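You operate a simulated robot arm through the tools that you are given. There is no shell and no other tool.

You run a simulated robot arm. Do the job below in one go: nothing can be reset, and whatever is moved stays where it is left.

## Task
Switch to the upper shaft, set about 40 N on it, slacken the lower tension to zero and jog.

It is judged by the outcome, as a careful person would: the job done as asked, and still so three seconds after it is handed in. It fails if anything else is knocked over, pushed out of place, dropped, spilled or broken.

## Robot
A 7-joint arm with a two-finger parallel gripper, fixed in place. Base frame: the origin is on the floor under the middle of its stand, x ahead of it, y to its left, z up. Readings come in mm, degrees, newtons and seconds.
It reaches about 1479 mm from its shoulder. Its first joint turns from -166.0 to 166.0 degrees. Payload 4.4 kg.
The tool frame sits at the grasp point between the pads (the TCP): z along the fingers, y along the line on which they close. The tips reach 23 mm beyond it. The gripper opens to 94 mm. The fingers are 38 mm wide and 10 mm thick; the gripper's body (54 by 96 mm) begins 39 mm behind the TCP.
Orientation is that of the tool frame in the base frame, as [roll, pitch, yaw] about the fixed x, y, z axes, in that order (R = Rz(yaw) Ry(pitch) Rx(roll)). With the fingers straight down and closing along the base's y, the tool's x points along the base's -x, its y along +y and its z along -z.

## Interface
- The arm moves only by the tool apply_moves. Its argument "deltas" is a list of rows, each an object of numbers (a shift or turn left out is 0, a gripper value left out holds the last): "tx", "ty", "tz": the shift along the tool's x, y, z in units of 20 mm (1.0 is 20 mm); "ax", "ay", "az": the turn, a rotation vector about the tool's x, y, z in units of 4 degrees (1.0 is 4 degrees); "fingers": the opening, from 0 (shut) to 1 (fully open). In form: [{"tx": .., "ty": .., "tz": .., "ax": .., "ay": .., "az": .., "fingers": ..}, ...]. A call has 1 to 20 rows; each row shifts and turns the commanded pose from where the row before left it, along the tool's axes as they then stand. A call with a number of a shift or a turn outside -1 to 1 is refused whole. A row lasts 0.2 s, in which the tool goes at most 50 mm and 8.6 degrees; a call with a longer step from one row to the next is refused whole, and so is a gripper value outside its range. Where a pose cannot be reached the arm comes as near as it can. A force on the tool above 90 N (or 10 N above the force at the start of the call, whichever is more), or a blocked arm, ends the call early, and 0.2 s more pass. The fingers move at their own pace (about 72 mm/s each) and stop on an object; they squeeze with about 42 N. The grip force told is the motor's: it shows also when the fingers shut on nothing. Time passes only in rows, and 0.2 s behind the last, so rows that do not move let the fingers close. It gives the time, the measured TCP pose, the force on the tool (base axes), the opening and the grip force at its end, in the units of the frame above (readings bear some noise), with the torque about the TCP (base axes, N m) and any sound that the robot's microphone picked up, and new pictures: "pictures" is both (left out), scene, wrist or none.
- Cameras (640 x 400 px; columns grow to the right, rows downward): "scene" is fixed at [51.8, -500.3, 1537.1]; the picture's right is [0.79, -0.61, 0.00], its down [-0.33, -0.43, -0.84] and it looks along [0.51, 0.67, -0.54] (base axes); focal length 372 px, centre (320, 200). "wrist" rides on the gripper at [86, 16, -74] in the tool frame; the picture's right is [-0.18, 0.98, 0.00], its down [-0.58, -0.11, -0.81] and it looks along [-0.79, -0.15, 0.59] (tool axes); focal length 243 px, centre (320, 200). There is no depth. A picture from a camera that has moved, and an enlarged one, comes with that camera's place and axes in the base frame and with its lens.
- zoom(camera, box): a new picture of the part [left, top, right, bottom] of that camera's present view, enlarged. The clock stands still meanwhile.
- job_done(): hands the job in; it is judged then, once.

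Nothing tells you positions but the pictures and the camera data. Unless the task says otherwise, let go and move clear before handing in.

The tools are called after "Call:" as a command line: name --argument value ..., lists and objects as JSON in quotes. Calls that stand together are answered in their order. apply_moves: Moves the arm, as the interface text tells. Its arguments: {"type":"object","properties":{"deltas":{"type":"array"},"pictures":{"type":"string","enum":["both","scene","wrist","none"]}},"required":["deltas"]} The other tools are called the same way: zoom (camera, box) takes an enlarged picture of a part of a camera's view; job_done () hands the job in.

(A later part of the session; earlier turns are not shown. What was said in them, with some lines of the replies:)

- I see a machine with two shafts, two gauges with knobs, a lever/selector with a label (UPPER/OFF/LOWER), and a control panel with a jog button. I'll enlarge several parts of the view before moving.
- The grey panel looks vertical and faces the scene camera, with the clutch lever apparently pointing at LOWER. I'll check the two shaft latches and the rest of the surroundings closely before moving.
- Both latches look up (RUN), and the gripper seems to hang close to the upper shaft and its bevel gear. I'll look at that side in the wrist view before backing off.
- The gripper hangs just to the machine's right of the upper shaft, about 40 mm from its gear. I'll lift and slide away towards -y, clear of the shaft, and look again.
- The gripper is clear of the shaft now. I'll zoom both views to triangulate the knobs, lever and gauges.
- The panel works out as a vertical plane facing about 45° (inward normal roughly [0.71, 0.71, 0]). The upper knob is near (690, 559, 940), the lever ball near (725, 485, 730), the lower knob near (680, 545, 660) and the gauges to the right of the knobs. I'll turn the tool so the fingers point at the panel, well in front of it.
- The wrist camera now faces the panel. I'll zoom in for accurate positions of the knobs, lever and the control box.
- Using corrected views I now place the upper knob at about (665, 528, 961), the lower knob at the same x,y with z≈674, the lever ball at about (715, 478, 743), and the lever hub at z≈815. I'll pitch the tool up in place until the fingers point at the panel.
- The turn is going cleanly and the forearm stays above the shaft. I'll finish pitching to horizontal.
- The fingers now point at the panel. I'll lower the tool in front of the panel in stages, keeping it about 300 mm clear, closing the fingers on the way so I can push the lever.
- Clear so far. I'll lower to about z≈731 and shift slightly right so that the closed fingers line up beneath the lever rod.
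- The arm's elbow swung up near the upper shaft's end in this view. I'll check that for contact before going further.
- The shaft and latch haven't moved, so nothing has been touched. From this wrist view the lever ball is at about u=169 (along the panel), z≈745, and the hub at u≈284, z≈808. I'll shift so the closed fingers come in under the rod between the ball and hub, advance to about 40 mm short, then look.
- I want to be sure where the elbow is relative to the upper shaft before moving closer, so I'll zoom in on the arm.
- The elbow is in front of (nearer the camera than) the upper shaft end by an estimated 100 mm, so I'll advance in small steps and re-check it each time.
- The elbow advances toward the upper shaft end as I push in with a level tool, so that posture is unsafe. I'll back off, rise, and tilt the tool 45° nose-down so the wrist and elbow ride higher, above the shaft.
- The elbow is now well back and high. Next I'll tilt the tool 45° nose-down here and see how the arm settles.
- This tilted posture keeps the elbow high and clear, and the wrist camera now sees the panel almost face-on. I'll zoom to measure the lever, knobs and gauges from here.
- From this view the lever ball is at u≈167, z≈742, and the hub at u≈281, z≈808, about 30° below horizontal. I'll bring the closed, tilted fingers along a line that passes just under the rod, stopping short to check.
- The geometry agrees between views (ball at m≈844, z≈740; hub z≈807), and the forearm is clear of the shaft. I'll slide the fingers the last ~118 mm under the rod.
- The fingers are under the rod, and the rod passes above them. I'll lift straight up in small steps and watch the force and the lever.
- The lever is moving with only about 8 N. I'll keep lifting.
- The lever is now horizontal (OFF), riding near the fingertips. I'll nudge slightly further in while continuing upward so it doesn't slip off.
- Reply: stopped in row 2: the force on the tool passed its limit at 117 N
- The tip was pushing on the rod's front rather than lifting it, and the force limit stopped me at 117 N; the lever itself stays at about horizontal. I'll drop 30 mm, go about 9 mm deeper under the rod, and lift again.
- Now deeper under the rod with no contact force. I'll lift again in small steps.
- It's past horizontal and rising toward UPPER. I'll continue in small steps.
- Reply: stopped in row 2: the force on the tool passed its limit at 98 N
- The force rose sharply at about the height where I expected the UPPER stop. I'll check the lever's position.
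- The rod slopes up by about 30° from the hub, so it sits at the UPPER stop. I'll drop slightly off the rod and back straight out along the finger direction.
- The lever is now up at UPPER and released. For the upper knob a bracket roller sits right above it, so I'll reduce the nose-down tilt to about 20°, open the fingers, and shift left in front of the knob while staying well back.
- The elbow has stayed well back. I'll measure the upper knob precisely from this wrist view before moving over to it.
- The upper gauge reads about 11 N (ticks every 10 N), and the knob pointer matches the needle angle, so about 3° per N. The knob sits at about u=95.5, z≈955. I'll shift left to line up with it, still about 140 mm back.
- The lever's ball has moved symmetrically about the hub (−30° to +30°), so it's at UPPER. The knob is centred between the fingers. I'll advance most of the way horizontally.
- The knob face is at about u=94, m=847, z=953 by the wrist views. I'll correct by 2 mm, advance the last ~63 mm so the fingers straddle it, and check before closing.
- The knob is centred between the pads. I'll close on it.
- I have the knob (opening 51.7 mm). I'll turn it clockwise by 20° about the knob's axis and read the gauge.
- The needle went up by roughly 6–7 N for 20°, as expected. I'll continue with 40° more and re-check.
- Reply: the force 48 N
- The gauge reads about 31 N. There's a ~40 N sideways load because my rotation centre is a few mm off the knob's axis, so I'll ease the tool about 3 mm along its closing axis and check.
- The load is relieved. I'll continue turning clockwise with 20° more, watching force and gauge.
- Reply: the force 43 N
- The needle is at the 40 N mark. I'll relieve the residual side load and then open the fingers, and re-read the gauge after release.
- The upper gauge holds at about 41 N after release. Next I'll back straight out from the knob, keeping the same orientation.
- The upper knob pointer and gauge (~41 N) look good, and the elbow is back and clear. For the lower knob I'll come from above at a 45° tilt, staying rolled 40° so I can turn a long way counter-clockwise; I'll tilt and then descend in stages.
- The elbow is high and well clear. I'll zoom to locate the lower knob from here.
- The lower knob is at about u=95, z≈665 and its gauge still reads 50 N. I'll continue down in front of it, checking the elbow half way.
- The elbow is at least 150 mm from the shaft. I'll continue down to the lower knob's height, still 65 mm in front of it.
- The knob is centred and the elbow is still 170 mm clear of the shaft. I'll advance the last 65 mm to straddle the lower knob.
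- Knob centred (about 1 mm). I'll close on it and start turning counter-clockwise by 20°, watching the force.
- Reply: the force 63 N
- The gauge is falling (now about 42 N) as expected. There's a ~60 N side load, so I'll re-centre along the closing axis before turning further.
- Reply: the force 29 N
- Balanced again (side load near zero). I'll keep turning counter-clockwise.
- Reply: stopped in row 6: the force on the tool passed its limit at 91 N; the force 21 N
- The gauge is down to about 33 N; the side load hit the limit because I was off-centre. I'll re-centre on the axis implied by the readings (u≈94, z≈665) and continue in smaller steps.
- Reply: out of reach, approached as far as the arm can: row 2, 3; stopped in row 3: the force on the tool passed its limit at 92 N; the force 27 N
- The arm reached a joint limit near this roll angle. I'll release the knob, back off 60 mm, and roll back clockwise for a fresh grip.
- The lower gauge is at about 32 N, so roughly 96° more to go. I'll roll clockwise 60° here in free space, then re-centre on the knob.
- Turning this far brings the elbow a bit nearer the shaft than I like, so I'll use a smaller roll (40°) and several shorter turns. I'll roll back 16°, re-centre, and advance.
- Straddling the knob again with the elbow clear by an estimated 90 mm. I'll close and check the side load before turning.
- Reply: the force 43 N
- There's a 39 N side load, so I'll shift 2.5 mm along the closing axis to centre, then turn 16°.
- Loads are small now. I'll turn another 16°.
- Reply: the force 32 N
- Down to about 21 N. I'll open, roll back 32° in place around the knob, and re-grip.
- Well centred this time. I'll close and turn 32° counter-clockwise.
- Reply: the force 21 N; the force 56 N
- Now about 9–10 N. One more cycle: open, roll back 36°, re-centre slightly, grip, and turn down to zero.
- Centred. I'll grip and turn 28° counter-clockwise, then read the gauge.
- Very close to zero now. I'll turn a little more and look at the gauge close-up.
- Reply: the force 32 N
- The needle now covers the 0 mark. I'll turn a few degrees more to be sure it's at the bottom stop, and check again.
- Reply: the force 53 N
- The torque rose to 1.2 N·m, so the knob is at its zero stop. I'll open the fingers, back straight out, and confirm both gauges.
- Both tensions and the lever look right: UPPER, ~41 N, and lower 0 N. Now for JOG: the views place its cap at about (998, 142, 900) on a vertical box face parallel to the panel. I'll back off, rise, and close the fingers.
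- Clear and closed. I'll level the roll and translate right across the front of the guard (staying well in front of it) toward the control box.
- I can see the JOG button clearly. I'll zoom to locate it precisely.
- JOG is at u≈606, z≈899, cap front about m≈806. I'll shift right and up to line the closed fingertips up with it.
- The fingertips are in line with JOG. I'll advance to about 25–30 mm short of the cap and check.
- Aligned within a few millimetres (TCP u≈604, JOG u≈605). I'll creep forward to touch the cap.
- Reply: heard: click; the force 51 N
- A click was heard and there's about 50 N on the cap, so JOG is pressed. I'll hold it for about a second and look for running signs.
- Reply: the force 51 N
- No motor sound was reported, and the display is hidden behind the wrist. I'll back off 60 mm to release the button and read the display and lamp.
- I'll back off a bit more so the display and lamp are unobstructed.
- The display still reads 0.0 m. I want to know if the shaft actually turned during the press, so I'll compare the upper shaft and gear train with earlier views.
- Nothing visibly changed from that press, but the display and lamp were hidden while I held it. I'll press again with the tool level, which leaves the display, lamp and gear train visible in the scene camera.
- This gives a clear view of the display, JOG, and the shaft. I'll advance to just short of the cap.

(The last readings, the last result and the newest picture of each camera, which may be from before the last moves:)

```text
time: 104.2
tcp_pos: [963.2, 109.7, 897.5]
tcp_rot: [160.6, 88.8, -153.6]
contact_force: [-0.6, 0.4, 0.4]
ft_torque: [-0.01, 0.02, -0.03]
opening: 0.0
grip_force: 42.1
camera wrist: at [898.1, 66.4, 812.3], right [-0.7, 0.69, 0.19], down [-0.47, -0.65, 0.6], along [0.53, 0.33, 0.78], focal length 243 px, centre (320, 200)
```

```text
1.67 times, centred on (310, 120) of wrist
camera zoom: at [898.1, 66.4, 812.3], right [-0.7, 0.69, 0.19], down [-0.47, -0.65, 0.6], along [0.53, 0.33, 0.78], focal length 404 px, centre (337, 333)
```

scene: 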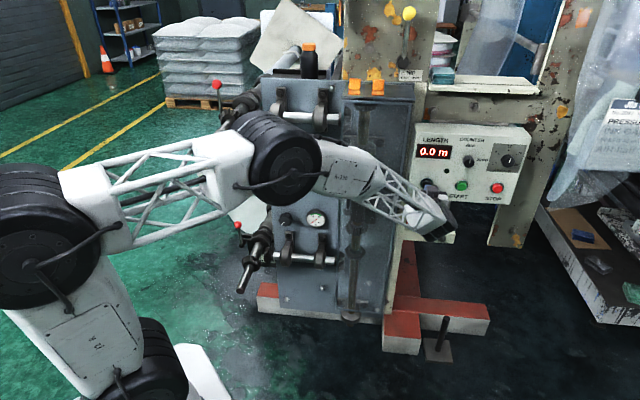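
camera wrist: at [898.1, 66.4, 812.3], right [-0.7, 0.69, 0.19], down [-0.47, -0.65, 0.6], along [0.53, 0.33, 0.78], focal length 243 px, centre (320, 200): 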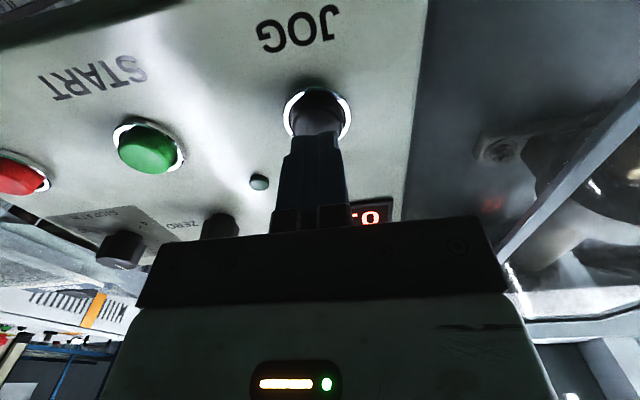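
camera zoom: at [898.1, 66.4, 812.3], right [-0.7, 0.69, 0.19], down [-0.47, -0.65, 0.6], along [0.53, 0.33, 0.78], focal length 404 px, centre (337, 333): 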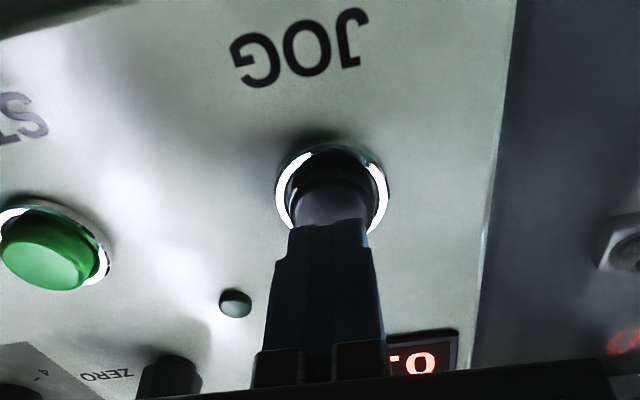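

Perfect alignment, with lamp and display both in view. I'll press in small steps and keep holding.

Call:
apply_moves --deltas '[{"tz": 0.75}, {"tz": 0.15}, {"tz": 0.15}, {"tz": 0.1}]' --pictures "both"

Call:
zoom --camera "scene" --box '[390, 120, 530, 230]'

Call:
zoom --camera "scene" --box '[335, 210, 385, 270]'

Call:
zoom --camera "wrist" --box '[200, 0, 420, 240]'

```text
time: 105.2
tcp_pos: [977.6, 126.8, 897.4]
tcp_rot: [160.6, 88.8, -153.7]
contact_force: [-0.5, -3.3, 0.9]
ft_torque: [-0.03, -0.01, -0.05]
opening: 0.2
grip_force: 42.2
heard: click
camera wrist: at [913.6, 82.6, 812.1], right [-0.7, 0.69, 0.19], down [-0.47, -0.65, 0.6], along [0.53, 0.33, 0.78], focal length 243 px, centre (320, 200)
```

scene: 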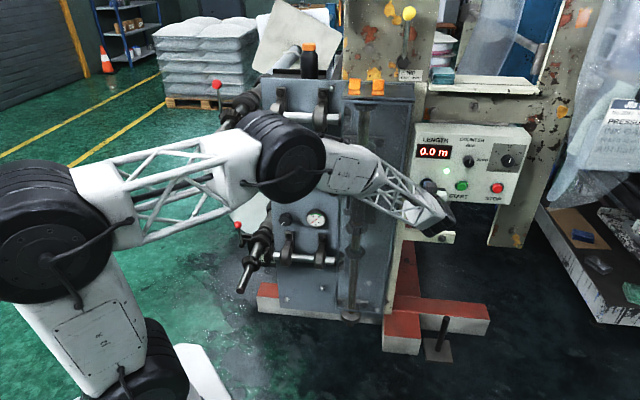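
wrist: 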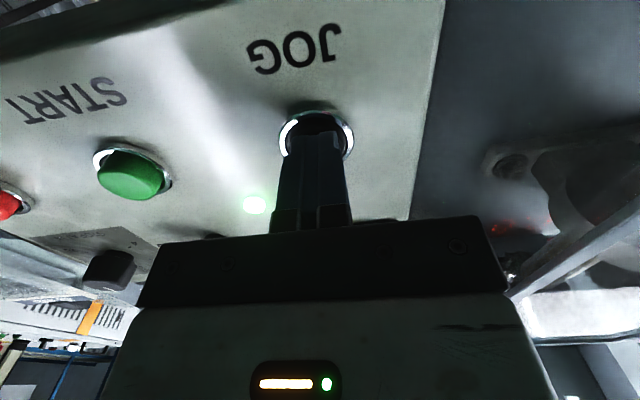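

```text
3.64 times, centred on (460, 175) of scene
camera zoom: at [51.8, -500.3, 1537.1], right [0.79, -0.61, 0.0], down [-0.33, -0.43, -0.84], along [0.51, 0.67, -0.54], focal length 1351 px, centre (-189, 291)
```

zoom: 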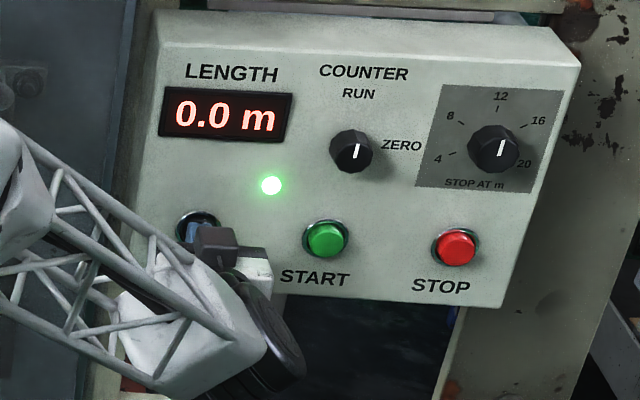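

```text
6.67 times, centred on (360, 240) of scene
camera zoom: at [51.8, -500.3, 1537.1], right [0.79, -0.61, 0.0], down [-0.33, -0.43, -0.84], along [0.51, 0.67, -0.54], focal length 2476 px, centre (53, -67)
```

zoom: 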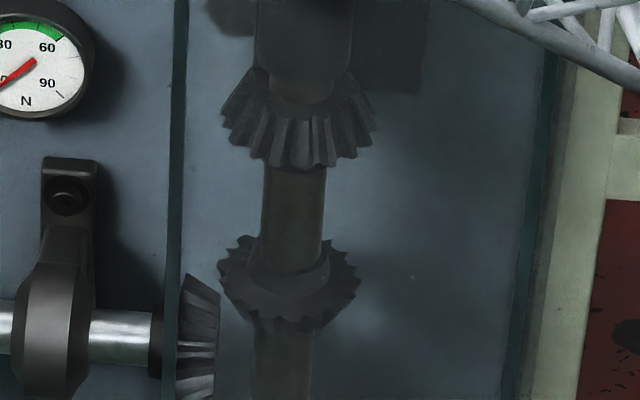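

```text
1.67 times, centred on (310, 120) of wrist
camera zoom: at [913.6, 82.6, 812.1], right [-0.7, 0.69, 0.19], down [-0.47, -0.65, 0.6], along [0.53, 0.33, 0.78], focal length 404 px, centre (337, 333)
```

zoom: 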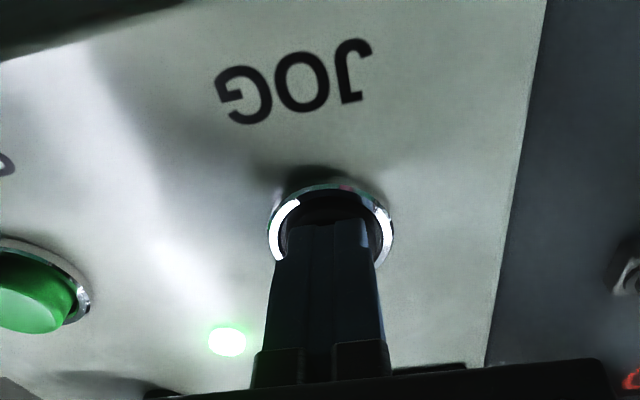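

The green lamp lights while JOG is pressed, so it's jogging. I'll hold for about 2 s and check the gears and display.

Call:
apply_moves --deltas '[{}, {}, {}, {}, {}, {}, {}, {}, {}, {}]' --pictures "scene"

Call:
zoom --camera "scene" --box '[390, 120, 530, 230]'

Call:
zoom --camera "scene" --box '[335, 210, 385, 270]'

Call:
zoom --camera "scene" --box '[210, 60, 330, 150]'

Call:
zoom --camera "scene" --box '[260, 130, 360, 240]'

```text
time: 107.4
tcp_pos: [979.3, 124.0, 898.4]
tcp_rot: [161.1, 88.8, -153.2]
contact_force: [-2.3, -1.8, -0.6]
ft_torque: [-0.02, 0.0, 0.01]
opening: 0.1
grip_force: 42.3
```

scene: 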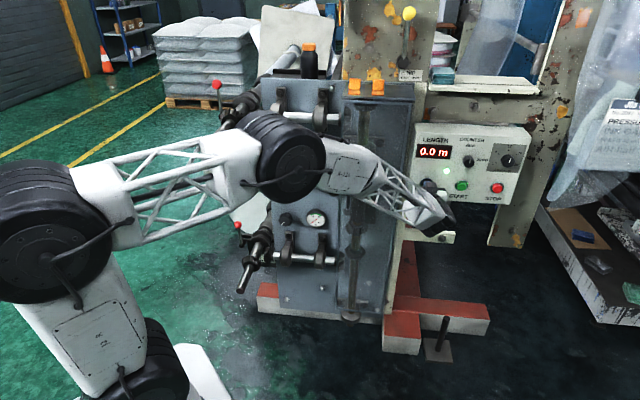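

```text
3.64 times, centred on (460, 175) of scene
camera zoom: at [51.8, -500.3, 1537.1], right [0.79, -0.61, 0.0], down [-0.33, -0.43, -0.84], along [0.51, 0.67, -0.54], focal length 1351 px, centre (-189, 291)
```

zoom: 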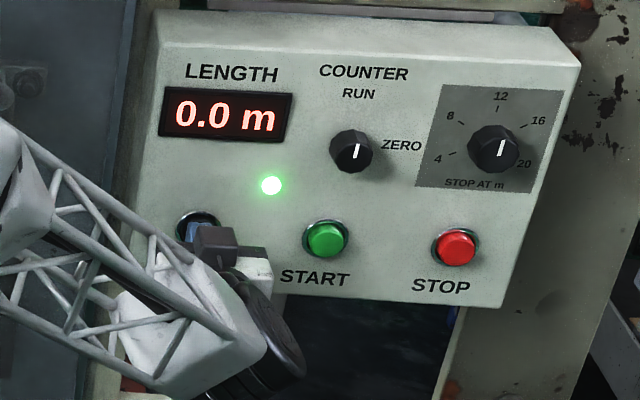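

```text
6.67 times, centred on (360, 240) of scene
camera zoom: at [51.8, -500.3, 1537.1], right [0.79, -0.61, 0.0], down [-0.33, -0.43, -0.84], along [0.51, 0.67, -0.54], focal length 2476 px, centre (53, -67)
```

zoom: 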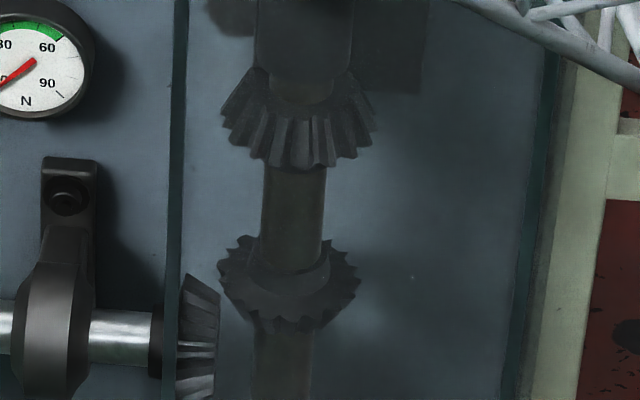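

```text
4.44 times, centred on (270, 105) of scene
camera zoom: at [51.8, -500.3, 1537.1], right [0.79, -0.61, 0.0], down [-0.33, -0.43, -0.84], along [0.51, 0.67, -0.54], focal length 1651 px, centre (542, 622)
```

zoom: 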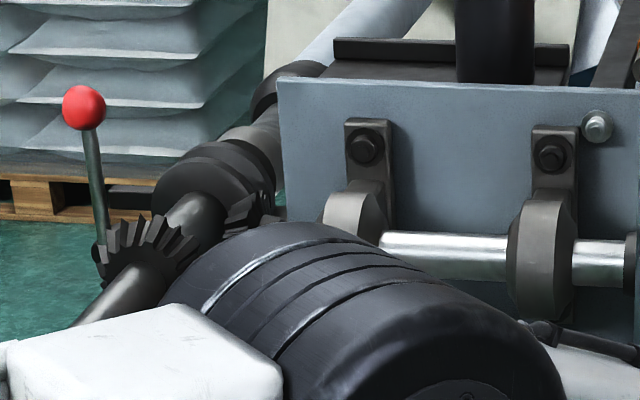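

```text
3.64 times, centred on (310, 185) of scene
camera zoom: at [51.8, -500.3, 1537.1], right [0.79, -0.61, 0.0], down [-0.33, -0.43, -0.84], along [0.51, 0.67, -0.54], focal length 1351 px, centre (356, 254)
```

zoom: 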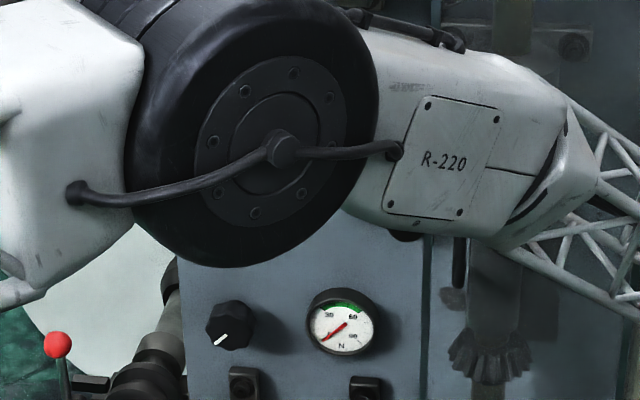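

The lamp stays lit while held, and the white plate on the upper shaft has turned, so the jog worked with the upper shaft driven. I'll release the button and back away.

Call:
apply_moves --deltas '[{"tz": -1}, {"tz": -1}, {"tz": -1}, {"tz": -1}, {"tz": -1}, {"tz": -1}, {"tz": -1}, {"tz": -1}, {"tz": -1}, {"tz": -1}]' --pictures "both"

Call:
zoom --camera "scene" --box '[390, 120, 530, 230]'

Call:
zoom --camera "scene" --box '[210, 0, 350, 110]'

Call:
zoom --camera "scene" --box '[260, 130, 360, 240]'

```text
time: 109.6
tcp_pos: [838.5, -16.7, 901.0]
tcp_rot: [161.5, 88.8, -152.6]
contact_force: [-1.0, -0.8, 0.2]
ft_torque: [0.02, 0.03, 0.02]
opening: 0.1
grip_force: 42.1
camera wrist: at [774.5, -60.4, 815.5], right [-0.7, 0.69, 0.19], down [-0.47, -0.65, 0.6], along [0.53, 0.33, 0.78], focal length 243 px, centre (320, 200)
```

scene: 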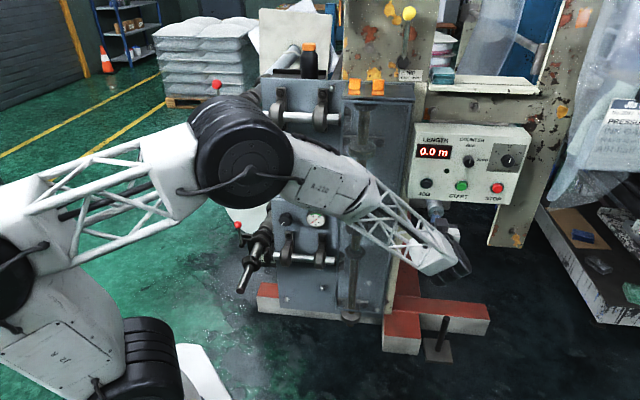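
wrist: 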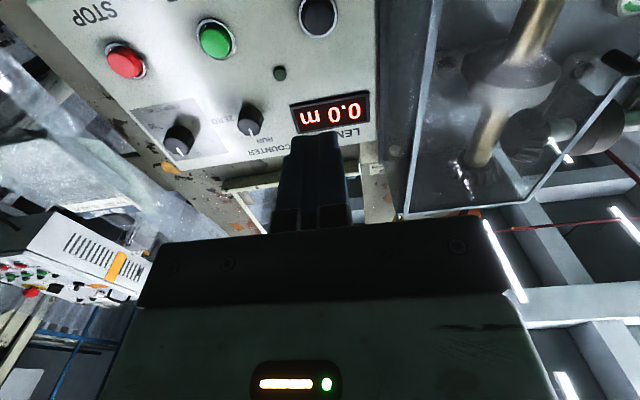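

```text
3.64 times, centred on (460, 175) of scene
camera zoom: at [51.8, -500.3, 1537.1], right [0.79, -0.61, 0.0], down [-0.33, -0.43, -0.84], along [0.51, 0.67, -0.54], focal length 1351 px, centre (-189, 291)
```

zoom: 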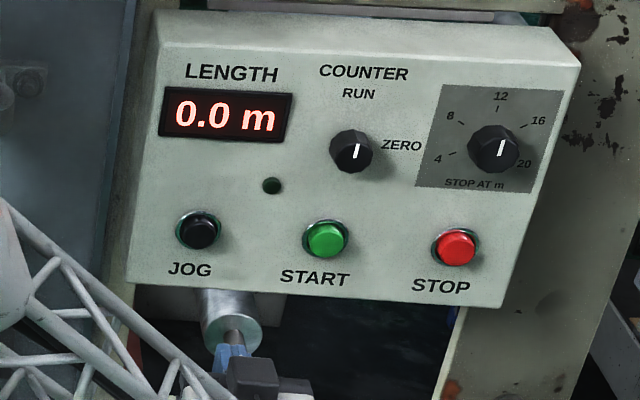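

```text
3.64 times, centred on (280, 55) of scene
camera zoom: at [51.8, -500.3, 1537.1], right [0.79, -0.61, 0.0], down [-0.33, -0.43, -0.84], along [0.51, 0.67, -0.54], focal length 1351 px, centre (466, 727)
```

zoom: 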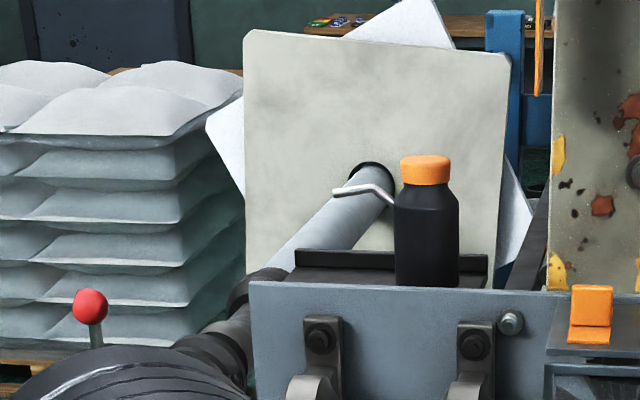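

```text
3.64 times, centred on (310, 185) of scene
camera zoom: at [51.8, -500.3, 1537.1], right [0.79, -0.61, 0.0], down [-0.33, -0.43, -0.84], along [0.51, 0.67, -0.54], focal length 1351 px, centre (356, 254)
```

zoom: 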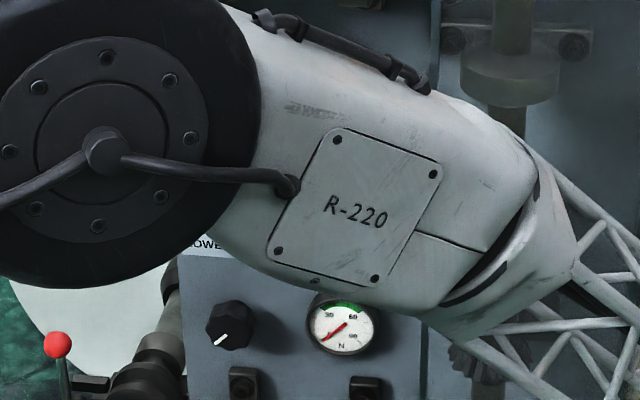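

The jog rotated the upper shaft (its square plate turned from a diamond to upright), and the lamp went out on release. I'll raise the arm clear and do a final check of lever and gauges.

Call:
apply_moves --deltas '[{"tx": -1}, {"tx": -1}, {"tx": -1}, {"tx": -1}, {"tx": -1}, {"tx": -1}, {"tx": -1}, {"tx": -1}, {"tx": -1}, {"tx": -1}, {"tx": -1}, {"tx": -1}]' --pictures "both"

Call:
zoom --camera "scene" --box '[210, 70, 360, 300]'

```text
time: 112.2
tcp_pos: [843.7, -14.0, 1142.1]
tcp_rot: [161.5, 88.8, -152.8]
contact_force: [0.5, 0.3, -0.8]
ft_torque: [0.0, -0.01, 0.02]
opening: 0.0
grip_force: 42.0
camera wrist: at [778.7, -58.2, 1055.9], right [-0.7, 0.69, 0.19], down [-0.47, -0.65, 0.6], along [0.53, 0.33, 0.78], focal length 243 px, centre (320, 200)
```

scene: 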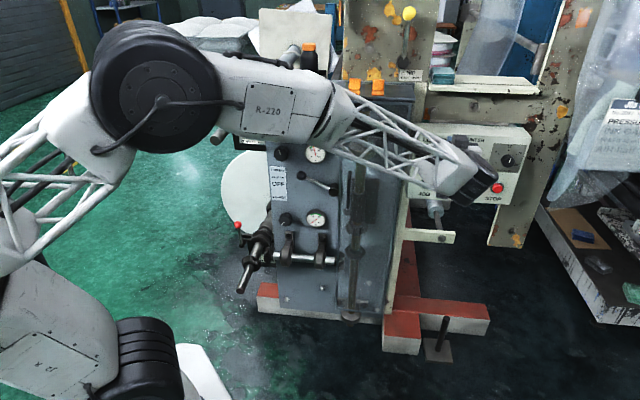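
wrist: 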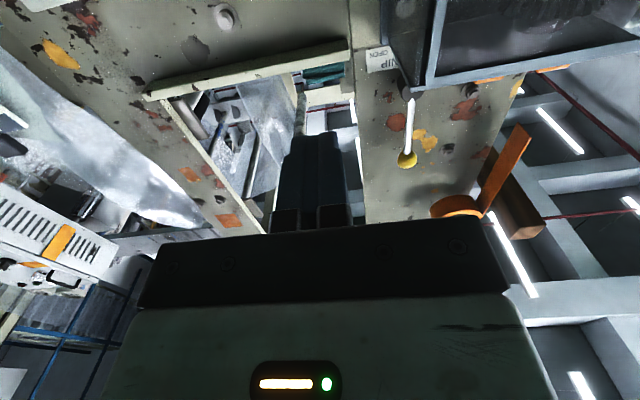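

```text
1.74 times, centred on (285, 185) of scene
camera zoom: at [51.8, -500.3, 1537.1], right [0.79, -0.61, 0.0], down [-0.33, -0.43, -0.84], along [0.51, 0.67, -0.54], focal length 646 px, centre (381, 226)
```

zoom: 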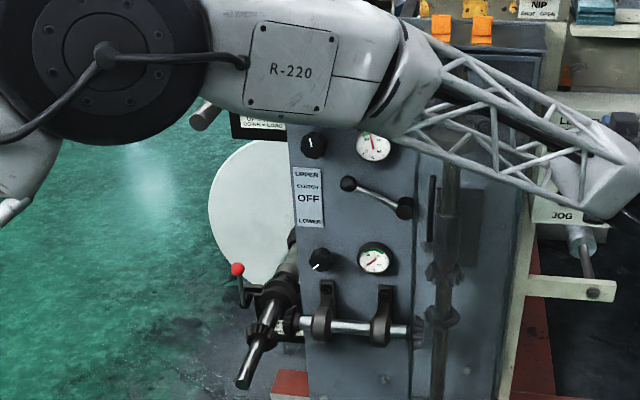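

Lever is at UPPER. I'll take close readings of both gauges.

Call:
zoom --camera "scene" --box '[300, 138, 335, 168]'

Call:
zoom --camera "scene" --box '[300, 200, 335, 230]'

Call:
zoom --camera "scene" --box '[260, 140, 360, 220]'

Call:
zoom --camera "scene" --box '[390, 110, 530, 230]'

```text
13.33 times, centred on (318, 153) of scene
camera zoom: at [51.8, -500.3, 1537.1], right [0.79, -0.61, 0.0], down [-0.33, -0.43, -0.84], along [0.51, 0.67, -0.54], focal length 4953 px, centre (353, 827)
```

zoom: 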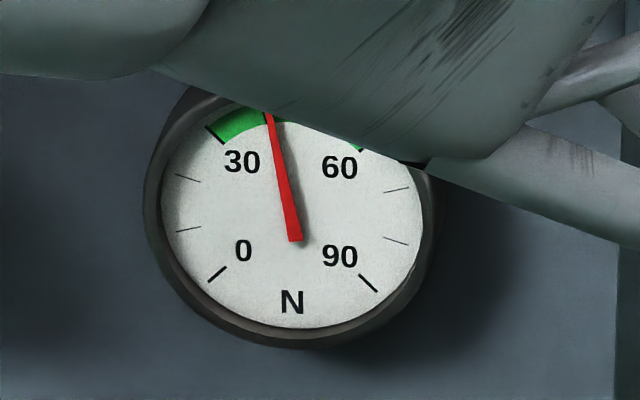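

```text
13.33 times, centred on (318, 215) of scene
camera zoom: at [51.8, -500.3, 1537.1], right [0.79, -0.61, 0.0], down [-0.33, -0.43, -0.84], along [0.51, 0.67, -0.54], focal length 4953 px, centre (353, 0)
```

zoom: 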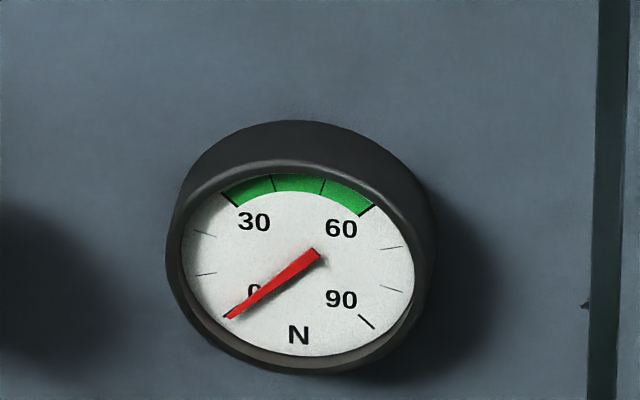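

```text
5.00 times, centred on (310, 180) of scene
camera zoom: at [51.8, -500.3, 1537.1], right [0.79, -0.61, 0.0], down [-0.33, -0.43, -0.84], along [0.51, 0.67, -0.54], focal length 1857 px, centre (370, 300)
```

zoom: 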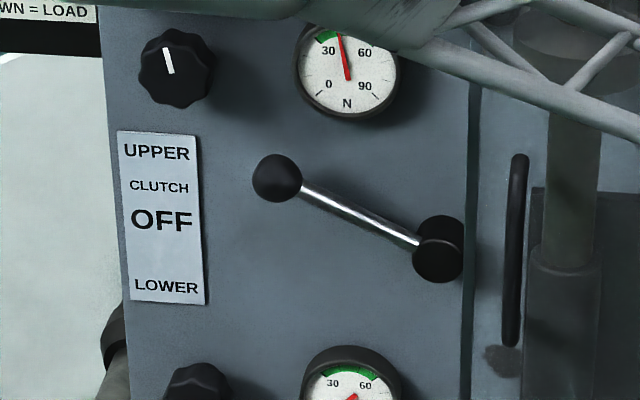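

```text
3.33 times, centred on (460, 170) of scene
camera zoom: at [51.8, -500.3, 1537.1], right [0.79, -0.61, 0.0], down [-0.33, -0.43, -0.84], along [0.51, 0.67, -0.54], focal length 1238 px, centre (-147, 300)
```

zoom: 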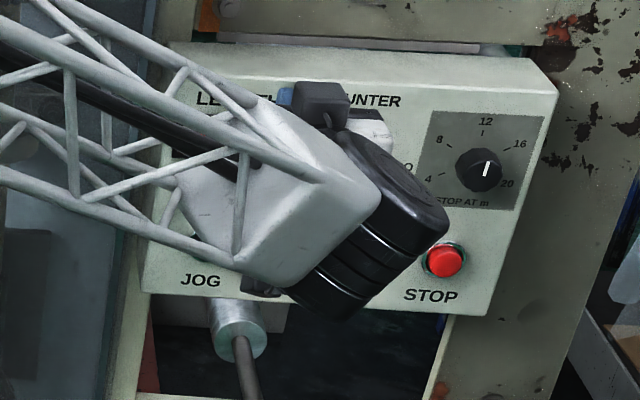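

Everything is in the asked state. The clutch lever is at UPPER, the upper gauge reads about 41 N, and the lower gauge is at 0. JOG turned the upper shaft and is now released with its lamp off. The arm is clear and nothing else was moved, so I'm handing the job in.

Call:
job_done

```text
The job is handed in.
```

I finished the job and handed it in; the arm is clear of the machine.

- **Clutch:** the lever is up at UPPER, against its stop.
- **Upper tension:** the gauge reads about 41 N, and it held after I let go of the knob.
- **Lower tension:** the knob is turned down to its stop and the gauge reads 0 N.
- **Jog:** I pressed JOG twice. On the first press the lamp was hidden from the camera. On the second, held about 2 s, the green lamp lit, and afterwards the upper shaft's plate had turned. The lamp went out when I released. The length display stayed at 0.0 m.

- **High forces:** twice while lifting the lever and twice while turning the lower knob, the force on the tool briefly passed its 90 N limit. The highest was 117 N, and each stop ended that move early. I saw no damage and nothing else moved.
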